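You operate a simulated robot arm through the tools that you are given. There is no shell and no other tool. Be economical: measure what you need, move in short steps, check, and stop when the job is done.

Carry out the task below with a simulated two-armed robot. There is one attempt and no reset: what you move stays moved.

TASK
Wipe the inky board, slide it clear of the long ribbon and put a steel weight on each ribbon end.
Fine: wipe with the white cloth and put it back. What is to be rubbed or washed off counts as gone when no trace of it is left.

The check looks at the end state, three seconds after you hand in, the way a careful person would. Anything else that was tipped, shoved, dropped, spilled or broken makes it a failure. Flat cloth is picked up by pressing the open fingertips on it (5 to 10 N) and closing them slowly along it; thin cloth reads only 2 to 8 mm in the jaws.

THE ROBOT
Two 7-joint arms with fingered hands on one trunk, on a base that drives. Base frame: it is fixed to the floor where the robot stands at the start and does not move with it; the origin is under the middle of the robot, x ahead of it, y to its left, z up. Lengths are in mm, angles in rad, forces in N, time in s.
The left shoulder is at the start at [59, 174, 1065], the right one opposite. With the tool pointing down near the work surface each hand reaches from about 300 to 740 mm from the robot's upright axis, wherever it stands, measured 20 degrees to its own side. Payload 3.8 kg a hand.
The tool frame of a hand sits at the grasp point between the pads (the TCP): z along the fingers, y along the line on which they close. The tips reach 26 mm beyond it. The gripper opens to 132 mm. The gripper's body begins 73 mm behind the TCP. The gripper is a hand of 3 fingers: y runs from the thumb to the fingers, the wrist lies at [0, 0, -224] in the tool frame, and closing takes about 1.5 s.
Orientation is that of the tool frame in the base frame, as a unit quaternion [w, x, y, z]. With the fingers straight down and closing along the base's y, the tool's x points along the base's -x, its y along +y and its z along -z.

THE INTERFACE
- The arms move only by the tool move_arm. It takes "left_motion", "right_motion" or both (then of equal length, played together; a hand with none holds still); each is a list of rows, each a list of 6 numbers: the turn, a rotation vector about the tool's x, y, z in units of 8 degrees (1.0 is 8 degrees), then the shift along the tool's x, y, z in units of 50 mm (1.0 is 50 mm). In form: [[ax, ay, az, dx, dy, dz], ...]. A call has 1 to 8 rows; each row shifts and turns the commanded pose from where the row before left it, along the tool's axes as they then stand. "left_hand" and "right_hand" are, for a hand that has rows, the opening, from 0 (shut) to 1 (fully open), set as the call begins (left out, the last holds). A call with a number of a shift or a turn outside -1 to 1 is refused whole. Each row takes 0.2 s and may step no farther than 50 mm and 0.15 rad from the row before; otherwise, or with a gripper value out of range, the whole call is refused. A pose out of reach is approached as far as the arm can. The call stops where the force on the tool passes 80 N (or 10 N more than at its start, if that is more) or the arm is blocked; 0.2 s more then pass. Each finger travels about 108 mm/s and halts on what it meets, pressing with about 33 N; the grip force reading is that of the motor and also rises with nothing between the fingers. The clock runs only during rows and for 0.2 s after the last one: add rows that do not move to give the fingers time. It gives the time, the measured TCP pose, the force on the tool (base axes), the opening and the grip force at its end, in the units of the frame above (readings bear some noise), with the torque about the TCP (base axes, N m) and any sound that the robot's microphone picked up.
- Cameras (640 x 400 px; columns grow to the right, rows downward): "scene" is now at [181.4, -9.6, 980.3]; the picture's right is [-0.09, -1.00, 0.00], its down [0.05, -0.00, -1.00] and it looks along [0.99, -0.09, 0.05] (base axes); focal length 214 px, centre (320, 200). "left" rides on the left gripper at [-62, 3, -92] in its tool frame; the picture's right is [-0.05, -1.00, 0.00], its down [0.83, -0.04, -0.56] and it looks along [0.55, -0.03, 0.83] (tool axes); focal length 230 px, centre (320, 200). "right" rides on the right gripper at [62, 3, -92] in its tool frame; the picture's right is [-0.05, 1.00, 0.00], its down [-0.83, -0.04, -0.56] and it looks along [-0.55, -0.03, 0.83] (tool axes); focal length 230 px, centre (320, 200). There is no depth. A picture from a camera that has moved, and an enlarged one, comes with that camera's place and axes in the base frame and with its lens.
- snapshot(camera): a new picture of that camera. The clock stands still meanwhile.
- slide_trunk(by): slides the trunk up (or, below 0, down) by that many mm; the arms and the scene camera ride with it, the base frame stays. It gives what a move gives, with no picture.
- steer(legs): drives the robot by 1 to 6 legs, each [ahead, left, turn to the left] in mm, mm and rad, along the robot's own axes; the way and the turn of a leg run together, so that a leg with both is an arc; at most 1500 mm and 3.142 rad a leg. The arms and the cameras ride along, it lands a little off, and it stops where it bumps. It gives what a move gives.
- finger_targets(finger1, finger2, thumb_bend, hand): sets how far each is bent, from 0 (flat) to 100 (curled in); at 30 the hand is open as for a grip, at 70 the pads meet at the TCP. One left out holds its place. A second passes; each finger stops where it meets its share of the squeeze, and holds until it gets a number again. A gripper value or a shape takes the hand back. It gives what a move gives, with no picture; readings hold the bend of each and the force on the fingers (four entries, about 0 where the hand has none), thumb and palm.
- hand_shape(shape, hand): the hand has 3 fingers and takes this shape, open, in about a second: jaw (thumb against the fingers, like two jaws); tri (thumb and two fingers); tip (a fingertip pinch); poke (one finger out to press); point (the index stretched); flat (the hand flat); cup (the hand cupped); fist (a fist). The gripper value then closes the fingers along that shape, each until it touches; the sizes above hold for jaw. It gives what a move gives, with no picture.
- aim_head(pan, tilt): turns the head with the scene camera to pan (to the left, within 1.047 rad either way) and tilt (down, from -0.506 to 1.204), counted from straight ahead of the robot. It gives what a move gives.
- close_up(camera, box): a new picture of the part [left, top, right, bottom] of that camera's present view, enlarged. The clock stands still meanwhile.
- hand_in(): hands the job in; it is judged then, once.

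Work in short steps. Places have to be worked out from the pictures, the camera data and where the tool is seen: move nearer, look again, correct. Check each grasp and each placing, and mend what went wrong. You have 120 turns and 92 pictures in all, those below and enlarged ones among them. Open the grippers and draw the arms clear of the work before you hand the job in, unless the task says otherwise; then end with one line.

The tools are called as a command line: name --argument value ..., lists and objects as JSON in quotes. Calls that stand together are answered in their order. move_arm: Moves the arms, as the interface text tells. Its arguments: {"type":"object","properties":{"left_motion":{"type":"array","items":{"type":"array","items":{"type":"number"}}},"left_hand":{"type":"number"},"right_motion":{"type":"array","items":{"type":"array","items":{"type":"number"}}},"right_hand":{"type":"number"}},"required":[]} The other tools are called the same way: slide_trunk (by) slides the trunk up or down; hand_shape (shape, hand) gives the hand a shape; finger_targets (finger1, finger2, thumb_bend, hand) moves the fingers one by one; steer (legs) drives the base; aim_head (pan, tilt) turns the head that bears the scene camera; snapshot (camera) takes a picture; close_up (camera, box) takes an enlarged picture of a part of a camera's view; hand_in () hands the job in.

At the start:

```text
time_s: 0.0
left_eef_pos: [564.6, 79.5, 962.1]
left_ee_rot: [0.0, 0.0, 1.0, 0.0]
left_force: [0.3, 0.0, 0.3]
left_ft_torque: [0.03, -0.01, -0.01]
left_gripper_width: 131.8
left_grip_force: 0.0
left_shape: jaw
left_bend: [30.0, 30.0, 30.0]
left_finger forces: [0.0, 0.0, 0.0, 0.0, 0.0, 0.0]
right_eef_pos: [303.5, -214.3, 1089.4]
right_ee_rot: [0.0, -0.001, 1.0, 0.0]
right_force: [-0.2, -0.6, 0.3]
right_ft_torque: [0.0, 0.02, -0.02]
right_gripper_width: 131.9
right_grip_force: 0.1
right_shape: jaw
right_bend: [30.0, 30.0, 30.0]
right_finger forces: [0.0, 0.0, 0.0, 0.0, 0.0, 0.1]
trunk travel left (down, up): [-375.0, 107.0]
robot x, y, heading: [2.1, 1.9, -0.004]
head pan, tilt: [-0.087, -0.054]
```

scene: 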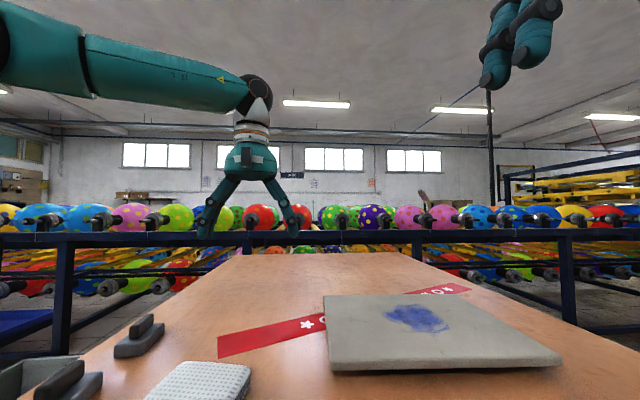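
right: 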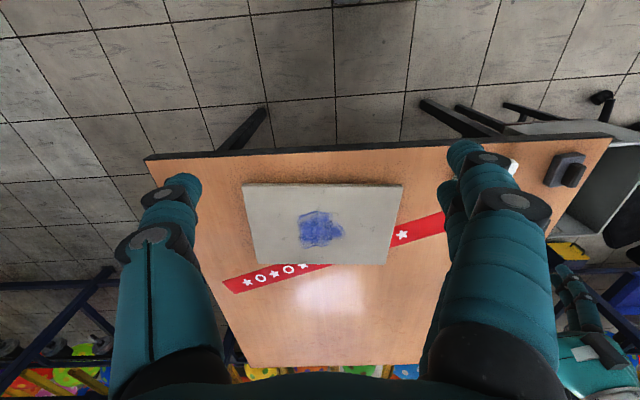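
left: 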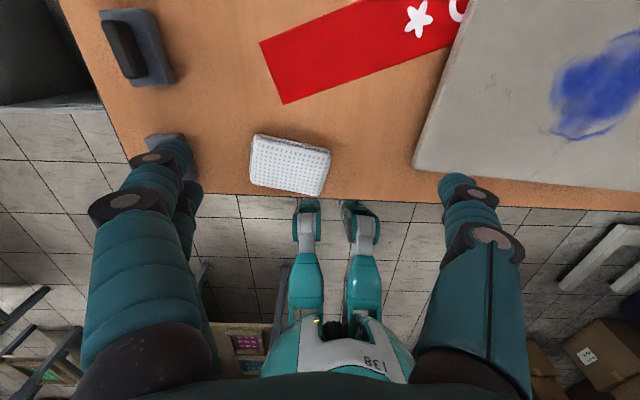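

The scene shows a table with the board, ribbon, a white cloth/pad, and weights at left. I tilt the head down to see better.

aim_head --pan 0.0 --tilt 0.75

snapshot --camera "scene"

```text
time_s: 1.1
left_eef_pos: [564.1, 78.9, 960.7]
left_ee_rot: [0.0, 0.001, 1.0, 0.0]
left_force: [0.2, -1.0, 0.5]
left_ft_torque: [-0.03, -0.02, 0.0]
left_gripper_width: 131.8
left_grip_force: 0.1
left_shape: jaw
left_bend: [30.0, 30.0, 30.0]
left_finger forces: [0.0, 0.0, 0.0, 0.0, 0.0, 0.0]
right_eef_pos: [303.8, -215.8, 1091.0]
right_ee_rot: [0.001, 0.0, 1.0, 0.001]
right_force: [0.4, -0.5, 0.8]
right_ft_torque: [0.0, -0.01, 0.01]
right_gripper_width: 131.9
right_grip_force: 0.1
right_shape: jaw
right_bend: [30.0, 30.0, 30.0]
right_finger forces: [0.0, 0.0, 0.0, 0.0, 0.0, 0.0]
trunk travel left (down, up): [-375.0, 107.0]
robot x, y, heading: [-1.6, -1.3, -0.003]
head pan, tilt: [0.0, 0.75]
```

```text
88 pictures are left
camera scene: at [176.1, -1.8, 907.4], right [0.0, -1.0, 0.0], down [-0.68, 0.0, -0.73], along [0.73, 0.0, -0.68], focal length 214 px, centre (320, 200)
```

scene: 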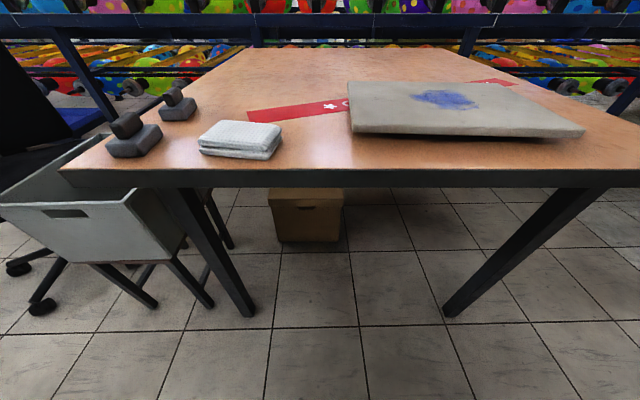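

Table top is at z≈732 and its near edge at x≈421. I take close-ups of the cloth, weights and board in the wrist views.

close_up --camera "left" --box '[60, 0, 480, 220]'

close_up --camera "scene" --box '[60, 60, 360, 200]'

close_up --camera "right" --box '[140, 120, 640, 380]'

```text
1.52 times, centred on (270, 110) of left
camera zoom: at [625.4, 82.4, 1053.0], right [0.05, -1.0, 0.0], down [-0.83, -0.04, 0.56], along [-0.55, -0.03, -0.83], focal length 351 px, centre (396, 337)
```

zoom: 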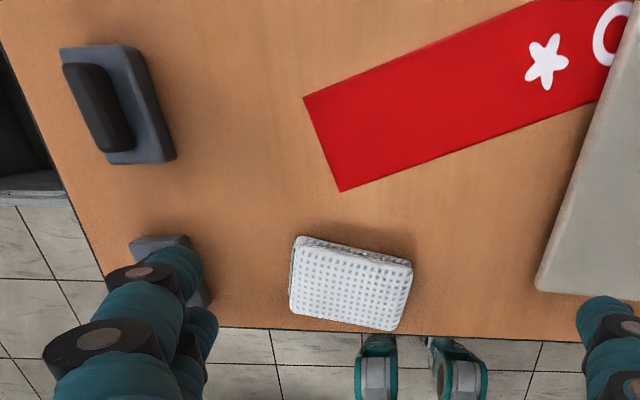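

```text
2.13 times, centred on (210, 130) of scene
camera zoom: at [176.1, -1.8, 907.4], right [0.0, -1.0, 0.0], down [-0.68, 0.0, -0.73], along [0.73, 0.0, -0.68], focal length 458 px, centre (555, 349)
```

zoom: 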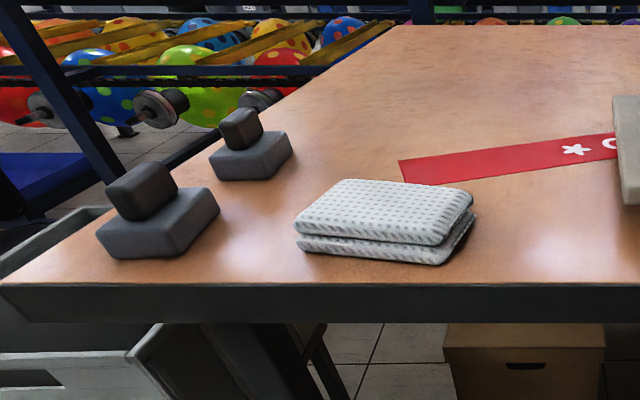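

```text
1.28 times, centred on (390, 250) of right
camera zoom: at [242.2, -211.4, 1183.9], right [0.05, 1.0, 0.0], down [0.83, -0.04, 0.56], along [0.55, -0.03, -0.83], focal length 294 px, centre (230, 136)
```

zoom: 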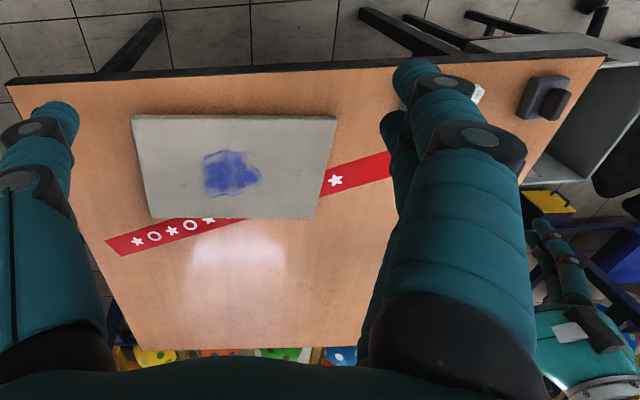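

The cloth is a folded pad of about 104×73 mm, centred near (481,118). Its long side is turned about 9° from base y. I turn the left hand so it will close across the short side.

move_arm --left_motion '[[0, 0, -1, 0, 0, 0], [0, 0, -1, 0, 0, 0], [0, 0, -1, 0, 0, 0], [0, 0, -1, 0, 0, 0], [0, 0, -1, 0, 0, 0], [0, 0, -1, 0, 0, 0], [0, 0, -1, 0, 0, 0], [0, 0, -1, 0, 0, 0]]' --left_hand 1

move_arm --left_motion '[[0, 0, -1, 0, 0, 0], [0, 0, -1, 0, 0, 0], [0, 0, 0, 0, 0, 0]]'

```text
time_s: 2.9
left_eef_pos: [563.7, 80.1, 960.0]
left_ee_rot: [0.0, -0.532, 0.847, -0.001]
left_force: [0.1, 0.1, -1.0]
left_ft_torque: [0.0, 0.01, 0.0]
left_gripper_width: 131.7
left_grip_force: 0.0
left_shape: jaw
left_bend: [30.0, 30.0, 30.0]
left_finger forces: [0.0, 0.0, 0.0, 0.1, 0.1, 0.0]
right_eef_pos: [303.2, -214.5, 1090.4]
right_ee_rot: [0.0, 0.0, 1.0, 0.0]
right_force: [-0.2, 0.7, 0.1]
right_ft_torque: [0.01, 0.0, 0.02]
right_gripper_width: 132.0
right_grip_force: 0.1
right_shape: jaw
right_bend: [30.0, 30.0, 30.0]
right_finger forces: [0.1, 0.0, 0.0, 0.0, 0.1, 0.0]
trunk travel left (down, up): [-375.0, 107.0]
robot x, y, heading: [1.8, 0.4, 0.0]
head pan, tilt: [0.0, 0.75]
```

```text
time_s: 3.7
left_eef_pos: [565.2, 79.6, 960.8]
left_ee_rot: [0.0, -0.643, 0.766, 0.0]
left_force: [0.6, 0.1, -0.7]
left_ft_torque: [-0.01, 0.0, -0.01]
left_gripper_width: 131.6
left_grip_force: 0.0
left_shape: jaw
left_bend: [30.0, 30.0, 30.0]
left_finger forces: [0.0, 0.0, 0.1, 0.0, 0.1, 0.1]
right_eef_pos: [304.5, -215.4, 1089.6]
right_ee_rot: [0.0, -0.001, 1.0, 0.0]
right_force: [-0.4, 0.4, 0.1]
right_ft_torque: [-0.03, -0.03, 0.0]
right_gripper_width: 131.9
right_grip_force: 0.1
right_shape: jaw
right_bend: [30.0, 30.0, 30.0]
right_finger forces: [0.0, 0.0, 0.0, 0.2, 0.0, 0.0]
trunk travel left (down, up): [-375.0, 107.0]
robot x, y, heading: [-1.0, -0.1, 0.001]
head pan, tilt: [0.0, 0.75]
```

Rotation is as expected. I move above the cloth and look from the wrist.

move_arm --left_motion '[[0, 0, 0, -0.153, 0.595, 0.667], [0, 0, 0, -0.153, 0.595, 0.667], [0, 0, 0, -0.153, 0.595, 0.667], [0, 0, 0, 0, 0, 0]]'

snapshot --camera "left"

snapshot --camera "scene"

```text
time_s: 4.7
left_eef_pos: [480.1, 117.3, 859.4]
left_ee_rot: [0.0, -0.643, 0.766, 0.0]
left_force: [0.1, -0.1, 0.1]
left_ft_torque: [-0.02, 0.0, 0.0]
left_gripper_width: 131.8
left_grip_force: 0.1
left_shape: jaw
left_bend: [30.0, 30.0, 30.0]
left_finger forces: [0.0, 0.0, 0.0, 0.0, 0.0, 0.0]
right_eef_pos: [302.9, -214.9, 1089.7]
right_ee_rot: [-0.001, 0.0, 1.0, 0.0]
right_force: [0.0, -0.6, 0.3]
right_ft_torque: [0.01, 0.0, 0.0]
right_gripper_width: 131.9
right_grip_force: 0.0
right_shape: jaw
right_bend: [30.0, 30.0, 30.0]
right_finger forces: [0.1, 0.1, 0.0, 0.1, 0.1, 0.1]
trunk travel left (down, up): [-375.0, 107.0]
robot x, y, heading: [-2.4, 0.9, 0.003]
head pan, tilt: [0.0, 0.75]
```

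```text
84 pictures are left
camera left: at [486.5, 178.4, 951.9], right [0.99, -0.12, 0.0], down [-0.1, -0.83, 0.56], along [-0.07, -0.55, -0.83], focal length 230 px, centre (320, 200)
```

left: 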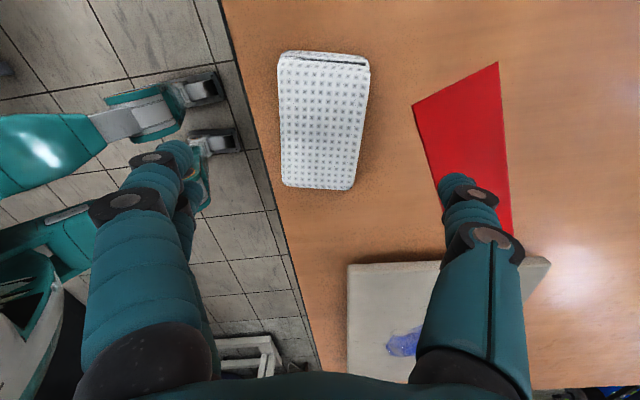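

```text
83 pictures are left
camera scene: at [176.1, -2.1, 907.3], right [0.0, -1.0, 0.0], down [-0.68, 0.0, -0.73], along [0.73, 0.0, -0.68], focal length 214 px, centre (320, 200)
```

scene: 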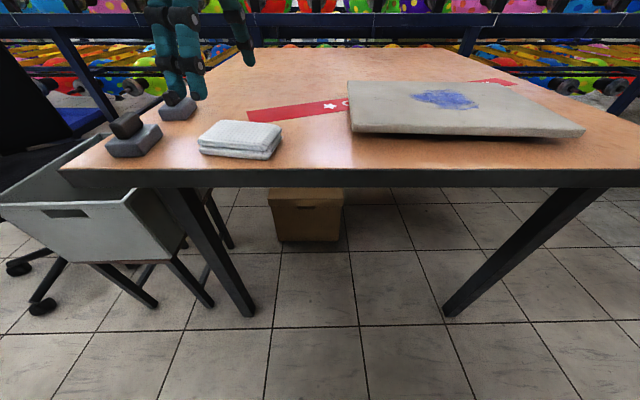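

Cloth centre reads (480,118), matching the TCP. I descend to tips about 5 mm above the table with the hand open, then close gently.

move_arm --left_motion '[[0, 0, 0, 0, 0, 0.8], [0, 0, 0, 0, 0, 0.8], [0, 0, 0, 0, 0, 0.34], [0, 0, 0, 0, 0, 0]]'

move_arm --left_motion '[[0, 0, 0, 0, 0, 0], [0, 0, 0, 0, 0, 0], [0, 0, 0, 0, 0, 0], [0, 0, 0, 0, 0, 0], [0, 0, 0, 0, 0, 0]]' --left_hand 0.42

snapshot --camera "left"

close_up --camera "scene" --box '[100, 60, 400, 200]'

```text
time_s: 5.7
left_eef_pos: [479.9, 116.0, 765.0]
left_ee_rot: [-0.001, -0.643, 0.766, 0.0]
left_force: [0.4, 0.4, 0.0]
left_ft_torque: [-0.05, -0.02, -0.05]
left_gripper_width: 132.0
left_grip_force: 0.0
left_shape: jaw
left_bend: [30.0, 30.0, 30.0]
left_finger forces: [0.0, 0.0, 0.1, 0.0, 0.8, 0.0]
right_eef_pos: [303.5, -215.7, 1091.2]
right_ee_rot: [-0.001, 0.0, 1.0, 0.0]
right_force: [0.8, -0.3, 0.4]
right_ft_torque: [0.02, 0.0, 0.01]
right_gripper_width: 131.9
right_grip_force: 0.0
right_shape: jaw
right_bend: [30.0, 30.0, 30.0]
right_finger forces: [0.0, 0.0, 0.0, 0.0, 0.1, 0.0]
trunk travel left (down, up): [-375.0, 107.0]
robot x, y, heading: [0.4, 1.8, 0.003]
head pan, tilt: [0.0, 0.75]
```

```text
time_s: 6.9
left_eef_pos: [480.0, 115.7, 766.7]
left_ee_rot: [0.001, -0.643, 0.766, -0.001]
left_force: [0.5, -0.2, 18.1]
left_ft_torque: [0.1, 0.43, 0.03]
left_gripper_width: 64.1
left_grip_force: 33.2
left_shape: jaw
left_bend: [74.0, 74.0, 71.0]
left_finger forces: [23.0, 23.1, 0.0, 0.0, 33.0, 0.1]
right_eef_pos: [303.8, -215.5, 1090.9]
right_ee_rot: [0.001, 0.0, 1.0, 0.0]
right_force: [0.0, 0.4, -0.4]
right_ft_torque: [0.03, -0.01, 0.05]
right_gripper_width: 131.9
right_grip_force: 0.1
right_shape: jaw
right_bend: [30.0, 30.0, 30.0]
right_finger forces: [0.1, 0.0, 0.0, 0.1, 0.0, 0.0]
trunk travel left (down, up): [-375.0, 107.0]
robot x, y, heading: [0.8, 2.9, 0.004]
head pan, tilt: [0.0, 0.75]
```

```text
82 pictures are left
camera left: at [486.3, 177.0, 858.7], right [0.99, -0.12, 0.0], down [-0.1, -0.82, 0.56], along [-0.07, -0.55, -0.83], focal length 230 px, centre (320, 200)
```

left: 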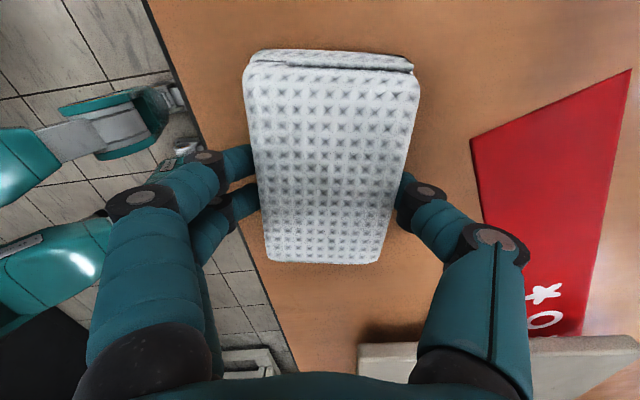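

```text
2.13 times, centred on (250, 130) of scene
camera zoom: at [175.3, -2.0, 907.6], right [0.0, -1.0, 0.0], down [-0.68, 0.0, -0.73], along [0.73, 0.0, -0.68], focal length 458 px, centre (469, 349)
```

zoom: 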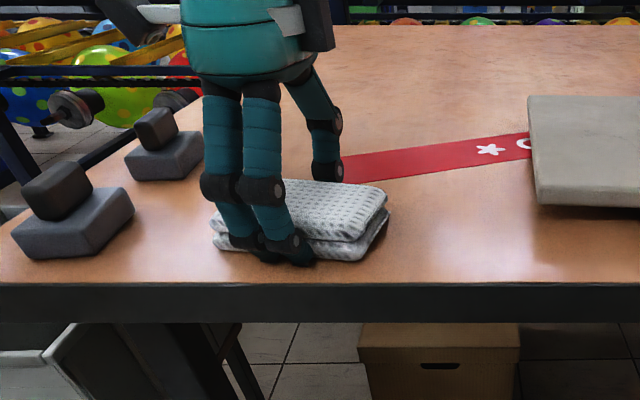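

The cloth is held at 64 mm, but the tips press on the table (18 N up). I open, raise 8 mm and grip again so that the cloth sticks out below the tips.

move_arm --left_motion '[[0, 0, 0, 0, 0, 0], [0, 0, 0, 0, 0, 0], [0, 0, 0, 0, 0, -0.16], [0, 0, 0, 0, 0, 0]]' --left_hand 0.65

move_arm --left_motion '[[0, 0, 0, 0, 0, 0], [0, 0, 0, 0, 0, 0], [0, 0, 0, 0, 0, 0], [0, 0, 0, 0, 0, 0], [0, 0, 0, 0, 0, 0]]' --left_hand 0.42

close_up --camera "scene" --box '[180, 100, 330, 200]'

```text
time_s: 7.9
left_eef_pos: [479.9, 118.1, 772.0]
left_ee_rot: [0.0, -0.643, 0.766, 0.001]
left_force: [1.0, 0.6, 0.2]
left_ft_torque: [-0.01, -0.02, 0.0]
left_gripper_width: 85.6
left_grip_force: 0.1
left_shape: jaw
left_bend: [70.0, 70.0, 68.0]
left_finger forces: [0.0, 0.1, 0.0, 0.1, 0.0, 0.0]
right_eef_pos: [304.0, -214.7, 1089.3]
right_ee_rot: [0.0, 0.0, 1.0, 0.0]
right_force: [0.3, -0.9, 0.4]
right_ft_torque: [-0.01, 0.01, -0.02]
right_gripper_width: 132.1
right_grip_force: 0.2
right_shape: jaw
right_bend: [30.0, 30.0, 30.0]
right_finger forces: [0.1, 0.0, 0.1, 0.0, 0.1, 0.1]
trunk travel left (down, up): [-375.0, 107.0]
robot x, y, heading: [0.4, 2.5, 0.001]
head pan, tilt: [0.0, 0.75]
```

```text
time_s: 9.1
left_eef_pos: [480.4, 117.9, 774.4]
left_ee_rot: [0.001, -0.642, 0.766, 0.0]
left_force: [-0.8, -0.4, 0.0]
left_ft_torque: [-0.02, 0.01, 0.03]
left_gripper_width: 63.2
left_grip_force: 33.1
left_shape: jaw
left_bend: [73.0, 73.0, 70.0]
left_finger forces: [15.0, 15.0, 0.1, 0.1, 30.0, 0.0]
right_eef_pos: [303.9, -215.1, 1091.3]
right_ee_rot: [-0.001, 0.001, 1.0, 0.0]
right_force: [0.1, 0.0, -0.5]
right_ft_torque: [0.02, -0.01, 0.04]
right_gripper_width: 131.7
right_grip_force: 0.1
right_shape: jaw
right_bend: [30.0, 30.0, 30.0]
right_finger forces: [0.0, 0.1, 0.0, 0.1, 0.1, 0.1]
trunk travel left (down, up): [-375.0, 107.0]
robot x, y, heading: [-2.3, 1.4, 0.004]
head pan, tilt: [0.0, 0.75]
```

```text
4.00 times, centred on (255, 150) of scene
camera zoom: at [176.1, -1.8, 907.3], right [0.0, -1.0, 0.0], down [-0.68, 0.0, -0.73], along [0.73, 0.0, -0.68], focal length 858 px, centre (580, 400)
```

zoom: 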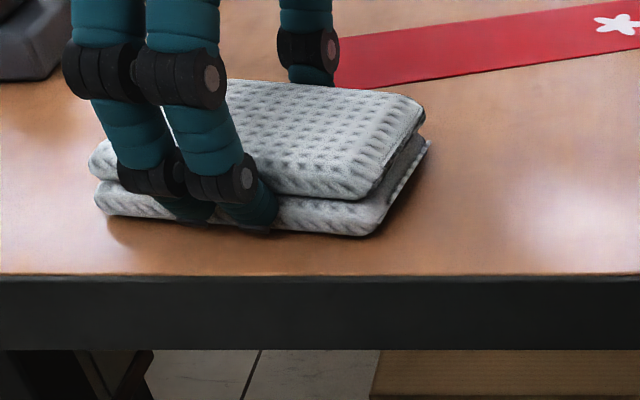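

Firm grip with no table contact. I lift it and look.

move_arm --left_motion '[[0, 0, 0, 0, 0, -0.4], [0, 0, 0, 0, 0, -0.8], [0, 0, 0, 0, 0, -0.8], [0, 0, 0, 0, 0, 0]]'

snapshot --camera "scene"

```text
time_s: 10.1
left_eef_pos: [479.6, 117.0, 870.9]
left_ee_rot: [0.0, -0.643, 0.766, 0.001]
left_force: [0.1, -0.3, -0.2]
left_ft_torque: [-0.02, -0.03, 0.03]
left_gripper_width: 63.6
left_grip_force: 32.7
left_shape: jaw
left_bend: [73.0, 73.0, 70.0]
left_finger forces: [15.0, 15.1, 0.0, 0.0, 30.1, 0.0]
right_eef_pos: [303.5, -215.3, 1090.1]
right_ee_rot: [0.0, 0.0, 1.0, 0.0]
right_force: [0.3, 0.3, 0.5]
right_ft_torque: [0.01, -0.01, -0.01]
right_gripper_width: 131.9
right_grip_force: 0.1
right_shape: jaw
right_bend: [30.0, 30.0, 30.0]
right_finger forces: [0.0, 0.1, 0.0, 0.0, 0.0, 0.0]
trunk travel left (down, up): [-375.0, 107.0]
robot x, y, heading: [-0.7, 0.6, 0.001]
head pan, tilt: [0.0, 0.75]
```

```text
79 pictures are left
camera scene: at [176.2, -1.7, 907.3], right [0.0, -1.0, 0.0], down [-0.68, 0.0, -0.73], along [0.73, 0.0, -0.68], focal length 214 px, centre (320, 200)
```

scene: 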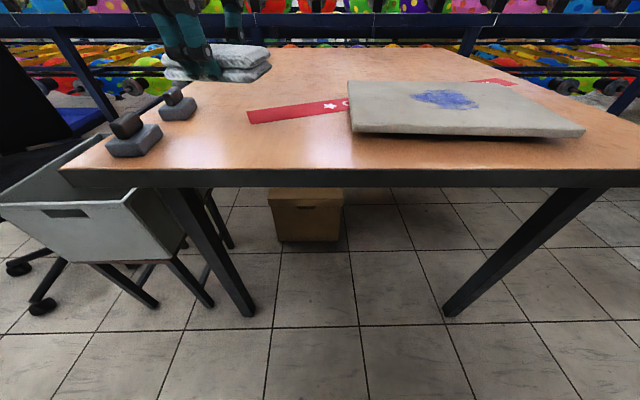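

The cloth hangs well. I drive the robot 250 mm to the right so the left hand reaches the ink.

steer --legs '[[0, -250, 0]]'

snapshot --camera "right"

snapshot --camera "scene"

```text
time_s: 12.9
left_eef_pos: [478.4, -131.9, 871.8]
left_ee_rot: [0.0, -0.643, 0.766, 0.0]
left_force: [0.5, -0.5, 0.0]
left_ft_torque: [0.01, 0.01, 0.03]
left_gripper_width: 63.2
left_grip_force: 32.6
left_shape: jaw
left_bend: [73.0, 73.0, 70.0]
left_finger forces: [15.0, 14.9, 0.0, 0.0, 30.0, 0.0]
right_eef_pos: [303.5, -464.5, 1091.5]
right_ee_rot: [0.0, 0.001, 1.0, 0.0]
right_force: [0.1, -0.2, -0.7]
right_ft_torque: [0.02, 0.01, -0.05]
right_gripper_width: 131.8
right_grip_force: 0.0
right_shape: jaw
right_bend: [30.0, 30.0, 30.0]
right_finger forces: [0.1, 0.1, 0.0, 0.0, 0.0, 0.0]
trunk travel left (down, up): [-375.0, 107.0]
robot x, y, heading: [3.0, -247.7, -0.003]
head pan, tilt: [0.0, 0.75]
```

```text
78 pictures are left
camera right: at [241.8, -460.1, 1183.8], right [0.05, 1.0, 0.0], down [0.83, -0.04, 0.56], along [0.55, -0.03, -0.83], focal length 230 px, centre (320, 200)
```

right: 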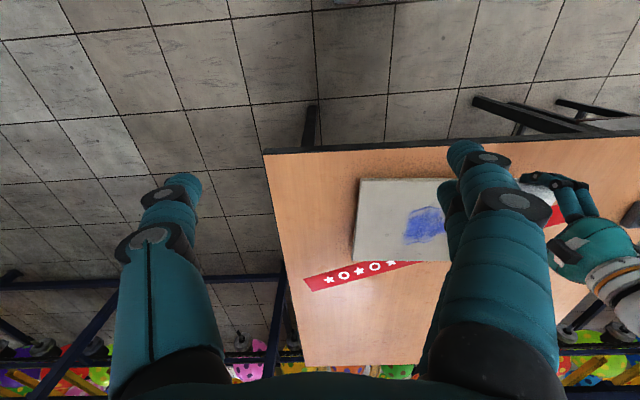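

```text
77 pictures are left
camera scene: at [176.0, -250.4, 907.3], right [0.0, -1.0, 0.0], down [-0.68, 0.0, -0.73], along [0.73, 0.0, -0.68], focal length 214 px, centre (320, 200)
```

scene: 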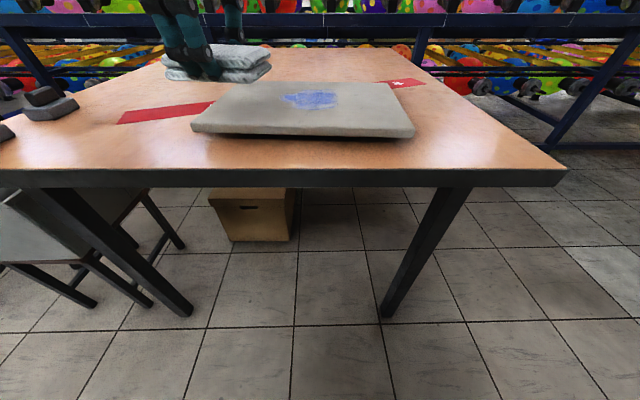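

I zoom on the board to measure ink and thickness.

close_up --camera "scene" --box '[180, 60, 430, 160]'

close_up --camera "right" --box '[260, 140, 500, 310]'

```text
2.56 times, centred on (305, 110) of scene
camera zoom: at [176.0, -250.4, 907.3], right [0.0, -1.0, 0.0], down [-0.68, 0.0, -0.73], along [0.73, 0.0, -0.68], focal length 549 px, centre (358, 430)
```

zoom: 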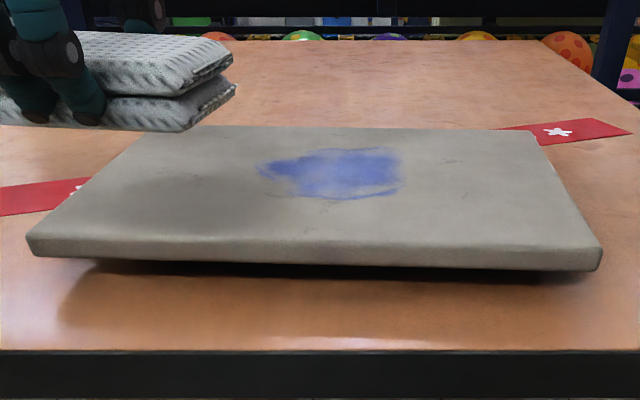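

```text
2.35 times, centred on (380, 225) of right
camera zoom: at [241.8, -460.1, 1183.8], right [0.05, 1.0, 0.0], down [0.83, -0.04, 0.56], along [0.55, -0.03, -0.83], focal length 541 px, centre (179, 141)
```

zoom: 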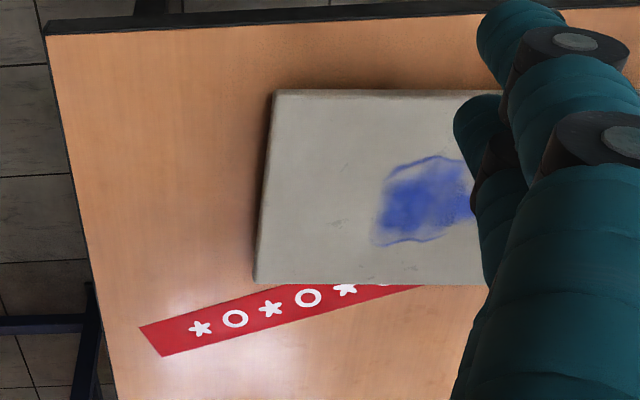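

The board's top is at z≈770, raised on feet with a gap below. The ink spans x 545–662 and y −283 to −175. I move the cloth over the ink centre, just above the board.

move_arm --left_motion '[[0, 0, 0, 0.37, -0.7, 0], [0, 0, 0, 0.37, -0.7, 0], [0, 0, 0, 0.37, -0.7, 0.3], [0, 0, 0, 0.37, -0.7, 0.6], [0, 0, 0, 0, 0, 0]]'

snapshot --camera "scene"

```text
time_s: 14.1
left_eef_pos: [604.5, -226.7, 828.5]
left_ee_rot: [0.0, -0.642, 0.766, 0.0]
left_force: [-0.3, 0.6, 0.2]
left_ft_torque: [-0.03, -0.02, 0.02]
left_gripper_width: 63.1
left_grip_force: 32.8
left_shape: jaw
left_bend: [73.0, 73.0, 70.0]
left_finger forces: [15.0, 15.0, 0.1, 0.1, 30.1, 0.0]
right_eef_pos: [302.2, -462.7, 1091.0]
right_ee_rot: [0.0, 0.001, 1.0, 0.0]
right_force: [0.2, -0.1, 0.1]
right_ft_torque: [0.0, -0.03, 0.0]
right_gripper_width: 132.1
right_grip_force: 0.0
right_shape: jaw
right_bend: [30.0, 30.0, 30.0]
right_finger forces: [0.1, 0.0, 0.0, 0.0, 0.0, 0.0]
trunk travel left (down, up): [-375.0, 107.0]
robot x, y, heading: [-6.2, -250.3, -0.004]
head pan, tilt: [0.0, 0.75]
```

```text
74 pictures are left
camera scene: at [175.7, -249.9, 907.4], right [0.0, -1.0, 0.0], down [-0.68, 0.0, -0.73], along [0.73, 0.0, -0.68], focal length 214 px, centre (320, 200)
```

scene: 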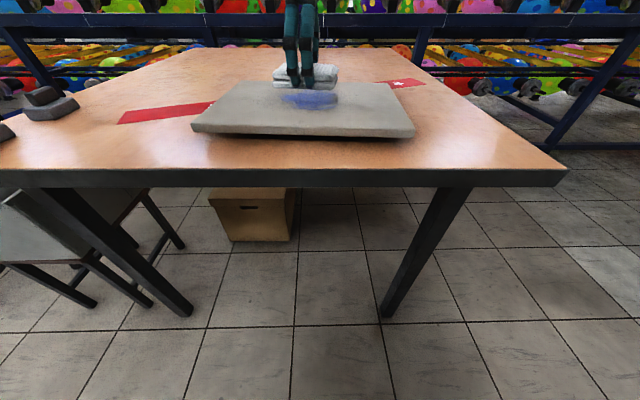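

Lowering gently until contact is felt.

move_arm --left_motion '[[0, 0, 0, 0, 0, 0.14], [0, 0, 0, 0, 0, 0.14], [0, 0, 0, 0, 0, 0]]'

```text
time_s: 14.9
left_eef_pos: [605.1, -227.4, 813.2]
left_ee_rot: [0.001, -0.643, 0.766, -0.001]
left_force: [0.2, -0.3, 0.0]
left_ft_torque: [-0.01, 0.02, -0.03]
left_gripper_width: 63.2
left_grip_force: 33.1
left_shape: jaw
left_bend: [73.0, 73.0, 70.0]
left_finger forces: [15.1, 15.1, 0.0, 0.0, 30.1, 0.0]
right_eef_pos: [303.3, -463.8, 1090.5]
right_ee_rot: [0.0, 0.002, 1.0, 0.0]
right_force: [0.2, 0.2, 0.1]
right_ft_torque: [0.0, 0.01, -0.01]
right_gripper_width: 132.2
right_grip_force: 0.0
right_shape: jaw
right_bend: [30.0, 30.0, 30.0]
right_finger forces: [0.1, 0.0, 0.0, 0.0, 0.1, 0.0]
trunk travel left (down, up): [-375.0, 107.0]
robot x, y, heading: [-3.1, -246.9, 0.002]
head pan, tilt: [0.0, 0.75]
```

No contact yet, so I go lower in small steps.

move_arm --left_motion '[[0, 0, 0, 0, 0, 0.1], [0, 0, 0, 0, 0, 0]]'

close_up --camera "scene" --box '[200, 50, 400, 150]'

```text
time_s: 15.5
left_eef_pos: [604.3, -228.6, 807.2]
left_ee_rot: [0.0, -0.643, 0.766, 0.0]
left_force: [-0.7, 0.3, -0.1]
left_ft_torque: [-0.01, 0.02, 0.01]
left_gripper_width: 63.4
left_grip_force: 32.5
left_shape: jaw
left_bend: [73.0, 73.0, 70.0]
left_finger forces: [15.0, 14.9, 0.0, 0.0, 30.2, 0.1]
right_eef_pos: [303.9, -464.7, 1090.1]
right_ee_rot: [0.0, 0.001, 1.0, 0.0]
right_force: [-0.3, 0.2, -0.1]
right_ft_torque: [-0.02, 0.0, 0.01]
right_gripper_width: 131.8
right_grip_force: 0.1
right_shape: jaw
right_bend: [30.0, 30.0, 30.0]
right_finger forces: [0.1, 0.0, 0.0, 0.1, 0.0, 0.1]
trunk travel left (down, up): [-375.0, 107.0]
robot x, y, heading: [3.2, -246.1, -0.0]
head pan, tilt: [0.0, 0.75]
```

```text
3.20 times, centred on (300, 100) of scene
camera zoom: at [175.9, -250.3, 907.3], right [0.0, -1.0, 0.0], down [-0.68, 0.0, -0.73], along [0.73, 0.0, -0.68], focal length 686 px, centre (384, 520)
```

zoom: 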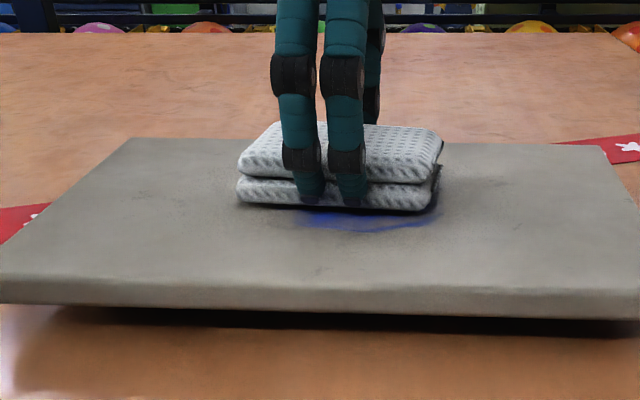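

move_arm --left_motion '[[0, 0, 0, 0, 0, 0.06], [0, 0, 0, 0, 0, 0]]'

move_arm --left_motion '[[0, 0, 0, 0, 0, 0.05], [0, 0, 0, 0, 0, 0]]'

```text
time_s: 16.1
left_eef_pos: [605.1, -227.0, 805.7]
left_ee_rot: [-0.001, -0.643, 0.766, 0.001]
left_force: [0.7, 0.1, -0.4]
left_ft_torque: [-0.02, -0.01, 0.0]
left_gripper_width: 63.3
left_grip_force: 33.1
left_shape: jaw
left_bend: [73.0, 73.0, 70.0]
left_finger forces: [15.0, 15.1, 0.0, 0.1, 30.1, 0.1]
right_eef_pos: [303.6, -463.7, 1090.8]
right_ee_rot: [0.0, 0.001, 1.0, 0.0]
right_force: [0.2, -0.8, 0.7]
right_ft_torque: [0.03, 0.02, 0.01]
right_gripper_width: 131.9
right_grip_force: 0.0
right_shape: jaw
right_bend: [30.0, 30.0, 30.0]
right_finger forces: [0.1, 0.0, 0.1, 0.0, 0.0, 0.0]
trunk travel left (down, up): [-375.0, 107.0]
robot x, y, heading: [-2.2, -247.5, 0.004]
head pan, tilt: [0.0, 0.75]
```

```text
time_s: 16.7
left_eef_pos: [602.9, -228.5, 803.5]
left_ee_rot: [0.0, -0.643, 0.766, 0.0]
left_force: [1.6, 0.5, 9.5]
left_ft_torque: [0.03, 0.08, -0.01]
left_gripper_width: 63.2
left_grip_force: 33.2
left_shape: jaw
left_bend: [73.0, 73.0, 70.0]
left_finger forces: [15.8, 15.7, 0.0, 0.1, 32.4, 0.0]
right_eef_pos: [301.9, -462.5, 1091.5]
right_ee_rot: [0.0, 0.001, 1.0, 0.0]
right_force: [0.5, -0.3, -0.8]
right_ft_torque: [0.0, 0.0, 0.02]
right_gripper_width: 131.9
right_grip_force: 0.1
right_shape: jaw
right_bend: [30.0, 30.0, 30.0]
right_finger forces: [0.0, 0.1, 0.1, 0.0, 0.0, 0.0]
trunk travel left (down, up): [-375.0, 107.0]
robot x, y, heading: [-1.8, -252.5, 0.002]
head pan, tilt: [0.0, 0.75]
```

Contact at 9.5 N. I start back-and-forth wiping strokes over the ink.

move_arm --left_motion '[[0, 0, 0, 0, 0.35, 0], [0, 0, 0, 0, 0.35, 0], [0, 0, 0, 0, -0.7, 0], [0, 0, 0, 0, -0.7, 0], [0, 0, 0, 0.5, 0, 0], [0, 0, 0, 0, 0.7, 0], [0, 0, 0, 0, 0.7, 0], [0, 0, 0, -0.5, 0, 0]]'

move_arm --left_motion '[[0, 0, 0, -0.5, 0, 0], [0, 0, 0, 0, -0.7, 0], [0, 0, 0, 0, -0.7, 0], [0, 0, 0, 0.5, 0, 0], [0, 0, 0, 0, 0.7, 0], [0, 0, 0, 0, 0.7, 0], [0, 0, 0, 0, -0.7, 0], [0, 0, 0, 0, 0, 0]]'

```text
time_s: 18.5
left_eef_pos: [568.5, -222.4, 803.7]
left_ee_rot: [-0.001, -0.642, 0.767, -0.001]
left_force: [-2.3, -5.7, 15.9]
left_ft_torque: [-0.11, -0.02, -0.05]
left_gripper_width: 62.7
left_grip_force: 32.2
left_shape: jaw
left_bend: [74.0, 74.0, 71.0]
left_finger forces: [17.1, 17.3, 0.0, 0.1, 33.6, 0.1]
right_eef_pos: [302.0, -465.2, 1091.6]
right_ee_rot: [0.001, 0.001, 1.0, 0.0]
right_force: [0.2, -0.2, 0.1]
right_ft_torque: [-0.01, -0.02, -0.01]
right_gripper_width: 131.7
right_grip_force: 0.0
right_shape: jaw
right_bend: [30.0, 30.0, 30.0]
right_finger forces: [0.0, 0.1, 0.1, 0.0, 0.0, 0.0]
trunk travel left (down, up): [-375.0, 107.0]
robot x, y, heading: [-1.3, -247.7, -0.003]
head pan, tilt: [0.0, 0.75]
```

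```text
time_s: 20.3
left_eef_pos: [601.5, -228.8, 802.5]
left_ee_rot: [-0.001, -0.642, 0.766, 0.0]
left_force: [-5.6, -1.8, 12.1]
left_ft_torque: [-0.02, 0.26, 0.06]
left_gripper_width: 62.8
left_grip_force: 33.3
left_shape: jaw
left_bend: [73.0, 73.0, 71.0]
left_finger forces: [18.2, 18.1, 0.0, 0.1, 30.8, 0.0]
right_eef_pos: [301.4, -463.2, 1090.7]
right_ee_rot: [0.001, 0.0, 1.0, 0.0]
right_force: [-0.2, 0.4, 0.3]
right_ft_torque: [0.01, 0.01, -0.02]
right_gripper_width: 131.8
right_grip_force: 0.1
right_shape: jaw
right_bend: [30.0, 30.0, 30.0]
right_finger forces: [0.1, 0.0, 0.0, 0.0, 0.1, 0.0]
trunk travel left (down, up): [-375.0, 107.0]
robot x, y, heading: [-2.4, -249.3, -0.001]
head pan, tilt: [0.0, 0.75]
```

I lift 60 mm and check the surface.

move_arm --left_motion '[[0, 0, 0, 0, 0, -0.6], [0, 0, 0, 0, 0, -0.8], [0, 0, 0, -0.5, 0.8, 0], [0, 0, 0, -0.5, 0.8, 0], [0, 0, 0, -0.5, 0.8, 0], [0, 0, 0, 0, 0, 0]]'

close_up --camera "scene" --box '[180, 60, 430, 160]'

close_up --camera "right" --box '[260, 140, 500, 310]'

```text
time_s: 21.7
left_eef_pos: [498.3, -134.7, 869.8]
left_ee_rot: [0.0, -0.643, 0.766, 0.0]
left_force: [0.2, -0.1, -0.7]
left_ft_torque: [-0.02, 0.04, -0.04]
left_gripper_width: 62.6
left_grip_force: 33.1
left_shape: jaw
left_bend: [73.0, 73.0, 71.0]
left_finger forces: [16.1, 16.1, 0.1, 0.0, 32.1, 0.0]
right_eef_pos: [304.0, -463.8, 1090.7]
right_ee_rot: [0.0, 0.001, 1.0, 0.0]
right_force: [-0.1, -0.5, 0.7]
right_ft_torque: [0.01, -0.01, 0.02]
right_gripper_width: 131.9
right_grip_force: 0.1
right_shape: jaw
right_bend: [30.0, 30.0, 30.0]
right_finger forces: [0.0, 0.1, 0.1, 0.1, 0.0, 0.0]
trunk travel left (down, up): [-375.0, 107.0]
robot x, y, heading: [-0.4, -248.7, -0.002]
head pan, tilt: [0.0, 0.75]
```

```text
2.56 times, centred on (305, 110) of scene
camera zoom: at [176.2, -250.8, 907.2], right [0.0, -1.0, 0.0], down [-0.68, 0.0, -0.73], along [0.73, 0.0, -0.68], focal length 549 px, centre (358, 430)
```

zoom: 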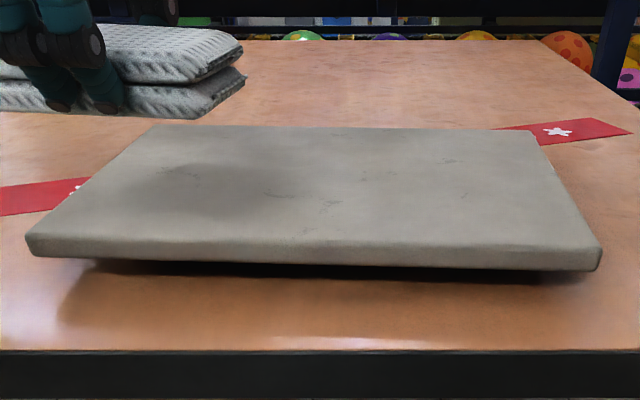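

```text
2.35 times, centred on (380, 225) of right
camera zoom: at [242.2, -460.5, 1183.7], right [0.05, 1.0, 0.0], down [0.83, -0.04, 0.56], along [0.55, -0.03, -0.83], focal length 541 px, centre (179, 141)
```

zoom: 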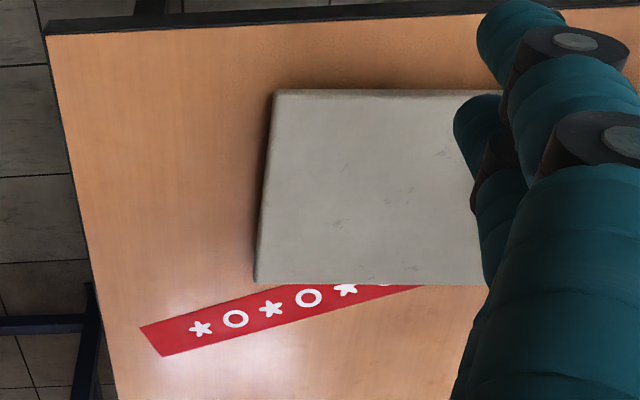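

The ink is gone; only grey stone specks remain, and I will recheck those later. I drive back left to return the cloth.

steer --legs '[[0, 249, 0]]'

```text
time_s: 24.5
left_eef_pos: [501.4, 112.4, 870.3]
left_ee_rot: [0.0, -0.64, 0.768, 0.001]
left_force: [1.0, 0.2, -0.9]
left_ft_torque: [0.04, 0.01, 0.03]
left_gripper_width: 62.8
left_grip_force: 33.2
left_shape: jaw
left_bend: [73.0, 73.0, 71.0]
left_finger forces: [16.1, 16.1, 0.1, 0.0, 32.1, 0.0]
right_eef_pos: [303.1, -215.9, 1090.4]
right_ee_rot: [0.0, 0.007, 1.0, 0.0]
right_force: [0.2, 0.3, -0.5]
right_ft_torque: [-0.02, 0.0, 0.01]
right_gripper_width: 132.0
right_grip_force: 0.0
right_shape: jaw
right_bend: [30.0, 30.0, 30.0]
right_finger forces: [0.0, 0.1, 0.0, 0.0, 0.1, 0.0]
trunk travel left (down, up): [-375.0, 107.0]
robot x, y, heading: [3.2, 2.6, -0.009]
head pan, tilt: [0.0, 0.75]
```

Position differs by (−21,+5) from the pick spot; I correct and lower almost to the table.

move_arm --left_motion '[[0, 0, 0, -0.036, 0.43, 0], [0, 0, 0, 0, 0, 0.8], [0, 0, 0, 0, 0, 0.8], [0, 0, 0, 0, 0, 0.26], [0, 0, 0, 0, 0, 0]]'

```text
time_s: 25.7
left_eef_pos: [480.0, 118.3, 776.9]
left_ee_rot: [0.0, -0.64, 0.769, 0.0]
left_force: [-0.2, 0.0, -0.3]
left_ft_torque: [0.0, -0.03, 0.01]
left_gripper_width: 62.8
left_grip_force: 33.1
left_shape: jaw
left_bend: [73.0, 73.0, 71.0]
left_finger forces: [16.2, 16.0, 0.0, 0.0, 32.1, 0.0]
right_eef_pos: [302.7, -215.4, 1090.8]
right_ee_rot: [0.001, 0.006, 1.0, 0.0]
right_force: [0.0, -0.3, 0.0]
right_ft_torque: [-0.02, 0.01, 0.0]
right_gripper_width: 132.0
right_grip_force: 0.0
right_shape: jaw
right_bend: [30.0, 30.0, 30.0]
right_finger forces: [0.1, 0.1, 0.1, 0.0, 0.1, 0.1]
trunk travel left (down, up): [-375.0, 107.0]
robot x, y, heading: [1.6, 3.5, -0.011]
head pan, tilt: [0.0, 0.75]
```

move_arm --left_motion '[[0, 0, 0, 0, 0, 0.06], [0, 0, 0, 0, 0, 0]]'

```text
time_s: 26.3
left_eef_pos: [481.2, 118.0, 775.3]
left_ee_rot: [0.0, -0.639, 0.769, 0.0]
left_force: [0.4, 0.4, -1.5]
left_ft_torque: [0.0, -0.02, 0.01]
left_gripper_width: 62.8
left_grip_force: 32.9
left_shape: jaw
left_bend: [73.0, 73.0, 71.0]
left_finger forces: [16.1, 16.0, 0.1, 0.0, 32.1, 0.0]
right_eef_pos: [302.5, -216.4, 1091.0]
right_ee_rot: [0.0, 0.005, 1.0, 0.0]
right_force: [-0.2, 0.3, 0.7]
right_ft_torque: [-0.01, -0.04, 0.01]
right_gripper_width: 131.8
right_grip_force: 0.0
right_shape: jaw
right_bend: [30.0, 30.0, 30.0]
right_finger forces: [0.0, 0.0, 0.1, 0.0, 0.1, 0.0]
trunk travel left (down, up): [-375.0, 107.0]
robot x, y, heading: [-2.0, 1.8, -0.009]
head pan, tilt: [0.0, 0.75]
```

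Still a hair above the table; I lower 2 mm more and check the force before releasing.

move_arm --left_motion '[[0, 0, 0, 0, 0, 0.05], [0, 0, 0, 0, 0, 0]]'

```text
time_s: 26.9
left_eef_pos: [480.6, 118.3, 772.0]
left_ee_rot: [0.001, -0.639, 0.769, -0.001]
left_force: [0.3, 0.7, 0.6]
left_ft_torque: [0.0, -0.03, 0.03]
left_gripper_width: 62.7
left_grip_force: 33.1
left_shape: jaw
left_bend: [73.0, 73.0, 71.0]
left_finger forces: [16.1, 16.1, 0.0, 0.1, 32.1, 0.0]
right_eef_pos: [301.8, -215.1, 1090.8]
right_ee_rot: [0.0, 0.005, 1.0, 0.0]
right_force: [-0.4, 0.5, -0.3]
right_ft_torque: [-0.02, 0.0, -0.02]
right_gripper_width: 132.0
right_grip_force: 0.1
right_shape: jaw
right_bend: [30.0, 30.0, 30.0]
right_finger forces: [0.0, 0.0, 0.1, 0.0, 0.0, 0.0]
trunk travel left (down, up): [-375.0, 107.0]
robot x, y, heading: [-0.2, 1.4, -0.004]
head pan, tilt: [0.0, 0.75]
```

It is touching or within a millimetre or two. I open and lift off.

move_arm --left_motion '[[0, 0, 0, 0, 0, 0.02], [0, 0, 0, 0, 0, 0], [0, 0, 0, 0, 0, 0], [0, 0, 0, 0, 0, 0]]' --left_hand 0.8

move_arm --left_motion '[[0, 0, 0, 0, 0, -0.5], [0, 0, 0, 0, 0, -0.9], [0, 0, 0, 0, 0, -0.9], [0, 0, 0, 0, 0, -0.9], [0, 0, 0, 0, 0, 0]]'

snapshot --camera "scene"

snapshot --camera "left"

```text
time_s: 27.9
left_eef_pos: [478.9, 116.3, 771.2]
left_ee_rot: [0.0, -0.64, 0.769, 0.0]
left_force: [0.0, -0.1, 0.3]
left_ft_torque: [-0.02, -0.03, -0.02]
left_gripper_width: 105.4
left_grip_force: 0.0
left_shape: jaw
left_bend: [59.0, 59.0, 56.0]
left_finger forces: [0.0, 0.1, 0.0, 0.1, 0.1, 0.0]
right_eef_pos: [302.4, -214.2, 1089.7]
right_ee_rot: [0.0, 0.006, 1.0, 0.0]
right_force: [-0.6, -0.2, 0.5]
right_ft_torque: [-0.02, 0.01, -0.02]
right_gripper_width: 132.2
right_grip_force: 0.0
right_shape: jaw
right_bend: [30.0, 30.0, 30.0]
right_finger forces: [0.1, 0.1, 0.1, 0.0, 0.0, 0.0]
trunk travel left (down, up): [-375.0, 107.0]
robot x, y, heading: [5.1, -0.5, -0.008]
head pan, tilt: [0.0, 0.75]
```

```text
time_s: 29.1
left_eef_pos: [480.6, 120.0, 933.2]
left_ee_rot: [0.0, -0.639, 0.769, 0.0]
left_force: [0.2, -0.1, 0.3]
left_ft_torque: [0.01, -0.02, -0.01]
left_gripper_width: 105.4
left_grip_force: 0.2
left_shape: jaw
left_bend: [59.0, 59.0, 56.0]
left_finger forces: [0.1, 0.0, 0.1, 0.0, 0.0, 0.0]
right_eef_pos: [302.3, -216.1, 1091.5]
right_ee_rot: [0.0, 0.005, 1.0, -0.001]
right_force: [0.4, 0.8, 0.1]
right_ft_torque: [0.02, 0.02, -0.01]
right_gripper_width: 132.0
right_grip_force: 0.1
right_shape: jaw
right_bend: [30.0, 30.0, 30.0]
right_finger forces: [0.1, 0.1, 0.0, 0.0, 0.1, 0.1]
trunk travel left (down, up): [-375.0, 107.0]
robot x, y, heading: [1.1, 4.4, -0.011]
head pan, tilt: [0.0, 0.75]
```

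```text
70 pictures are left
camera scene: at [177.5, -1.1, 907.2], right [-0.01, -1.0, 0.0], down [-0.68, 0.01, -0.73], along [0.73, -0.01, -0.68], focal length 214 px, centre (320, 200)
```

scene: 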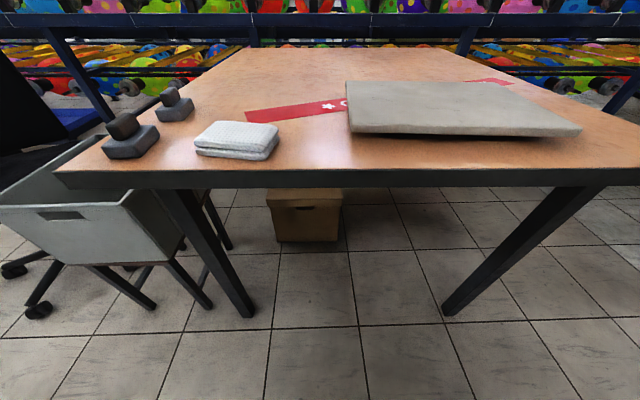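

```text
69 pictures are left
camera left: at [488.0, 180.2, 1024.7], right [0.99, -0.13, 0.0], down [-0.11, -0.82, 0.56], along [-0.07, -0.55, -0.83], focal length 230 px, centre (320, 200)
```

left: 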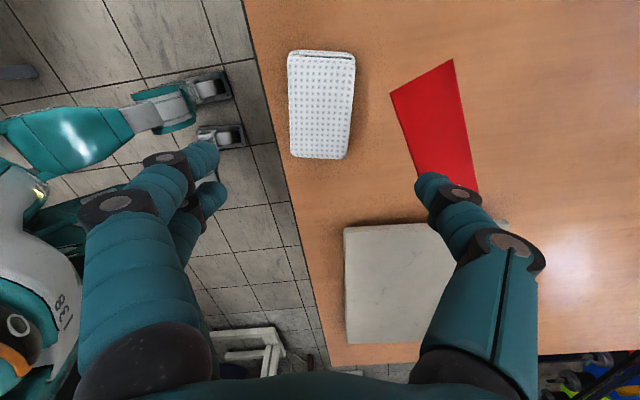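

The cloth is back in place. The board needs about −70 mm in x and −150 mm in y to clear the ribbon. I drive right and ahead so the left hand can reach behind the far edge, with arms held high.

steer --legs '[[0, -340, 0], [90, 0, 0]]'

move_arm --left_motion '[[0, 0, 0, 0, 0, 0], [0, 0, 0, 0, 0, 0], [0, 0, 0, 0, 0, 0], [0, 0, 0, 0, 0, 0], [0, 0, 0, 0, 0, 0], [0, 0, 0, 0, 0, 0]]' --left_hand 0

snapshot --camera "left"

snapshot --camera "right"

```text
time_s: 33.4
left_eef_pos: [567.7, -216.7, 932.3]
left_ee_rot: [0.0, -0.64, 0.768, 0.0]
left_force: [-0.1, 0.0, -0.3]
left_ft_torque: [-0.01, 0.01, -0.03]
left_gripper_width: 105.7
left_grip_force: 0.0
left_shape: jaw
left_bend: [59.0, 59.0, 56.0]
left_finger forces: [0.0, 0.0, 0.1, 0.1, 0.1, 0.1]
right_eef_pos: [390.2, -552.2, 1091.0]
right_ee_rot: [-0.001, 0.003, 1.0, 0.001]
right_force: [0.7, 0.2, 0.2]
right_ft_torque: [0.01, -0.02, -0.02]
right_gripper_width: 131.8
right_grip_force: 0.0
right_shape: jaw
right_bend: [30.0, 30.0, 30.0]
right_finger forces: [0.0, 0.0, 0.1, 0.1, 0.0, 0.0]
trunk travel left (down, up): [-375.0, 107.0]
robot x, y, heading: [87.6, -333.0, -0.007]
head pan, tilt: [0.0, 0.75]
```

```text
time_s: 34.8
left_eef_pos: [566.3, -217.1, 932.0]
left_ee_rot: [0.001, -0.64, 0.768, 0.0]
left_force: [0.4, 1.0, 0.3]
left_ft_torque: [0.02, 0.03, 0.02]
left_gripper_width: 0.0
left_grip_force: 33.0
left_shape: jaw
left_bend: [68.0, 68.0, 74.0]
left_finger forces: [0.0, 0.1, 0.0, 0.0, 0.0, 0.0]
right_eef_pos: [390.4, -552.5, 1090.9]
right_ee_rot: [0.0, 0.003, 1.0, 0.001]
right_force: [0.7, -0.9, -0.5]
right_ft_torque: [0.0, -0.05, 0.0]
right_gripper_width: 131.9
right_grip_force: 0.1
right_shape: jaw
right_bend: [30.0, 30.0, 30.0]
right_finger forces: [0.0, 0.1, 0.0, 0.0, 0.0, 0.1]
trunk travel left (down, up): [-375.0, 107.0]
robot x, y, heading: [84.3, -340.1, -0.004]
head pan, tilt: [0.0, 0.75]
```

```text
68 pictures are left
camera left: at [574.7, -157.0, 1024.3], right [0.99, -0.13, 0.0], down [-0.11, -0.82, 0.56], along [-0.07, -0.55, -0.83], focal length 230 px, centre (320, 200)
```

left: 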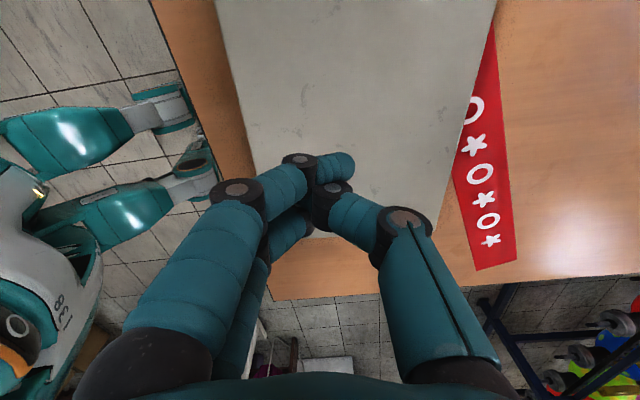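

```text
67 pictures are left
camera right: at [328.9, -548.8, 1183.9], right [0.06, 1.0, 0.0], down [0.83, -0.05, 0.56], along [0.55, -0.03, -0.83], focal length 230 px, centre (320, 200)
```

right: 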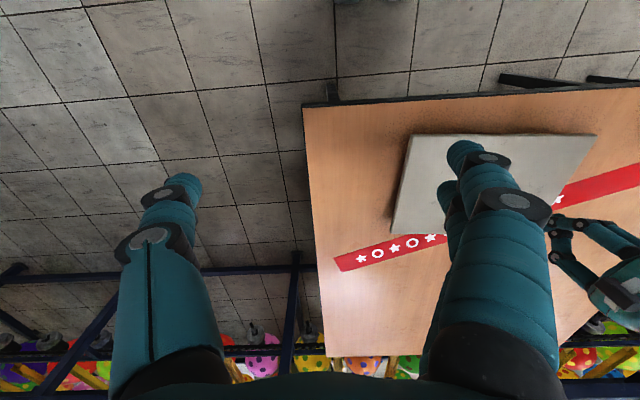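

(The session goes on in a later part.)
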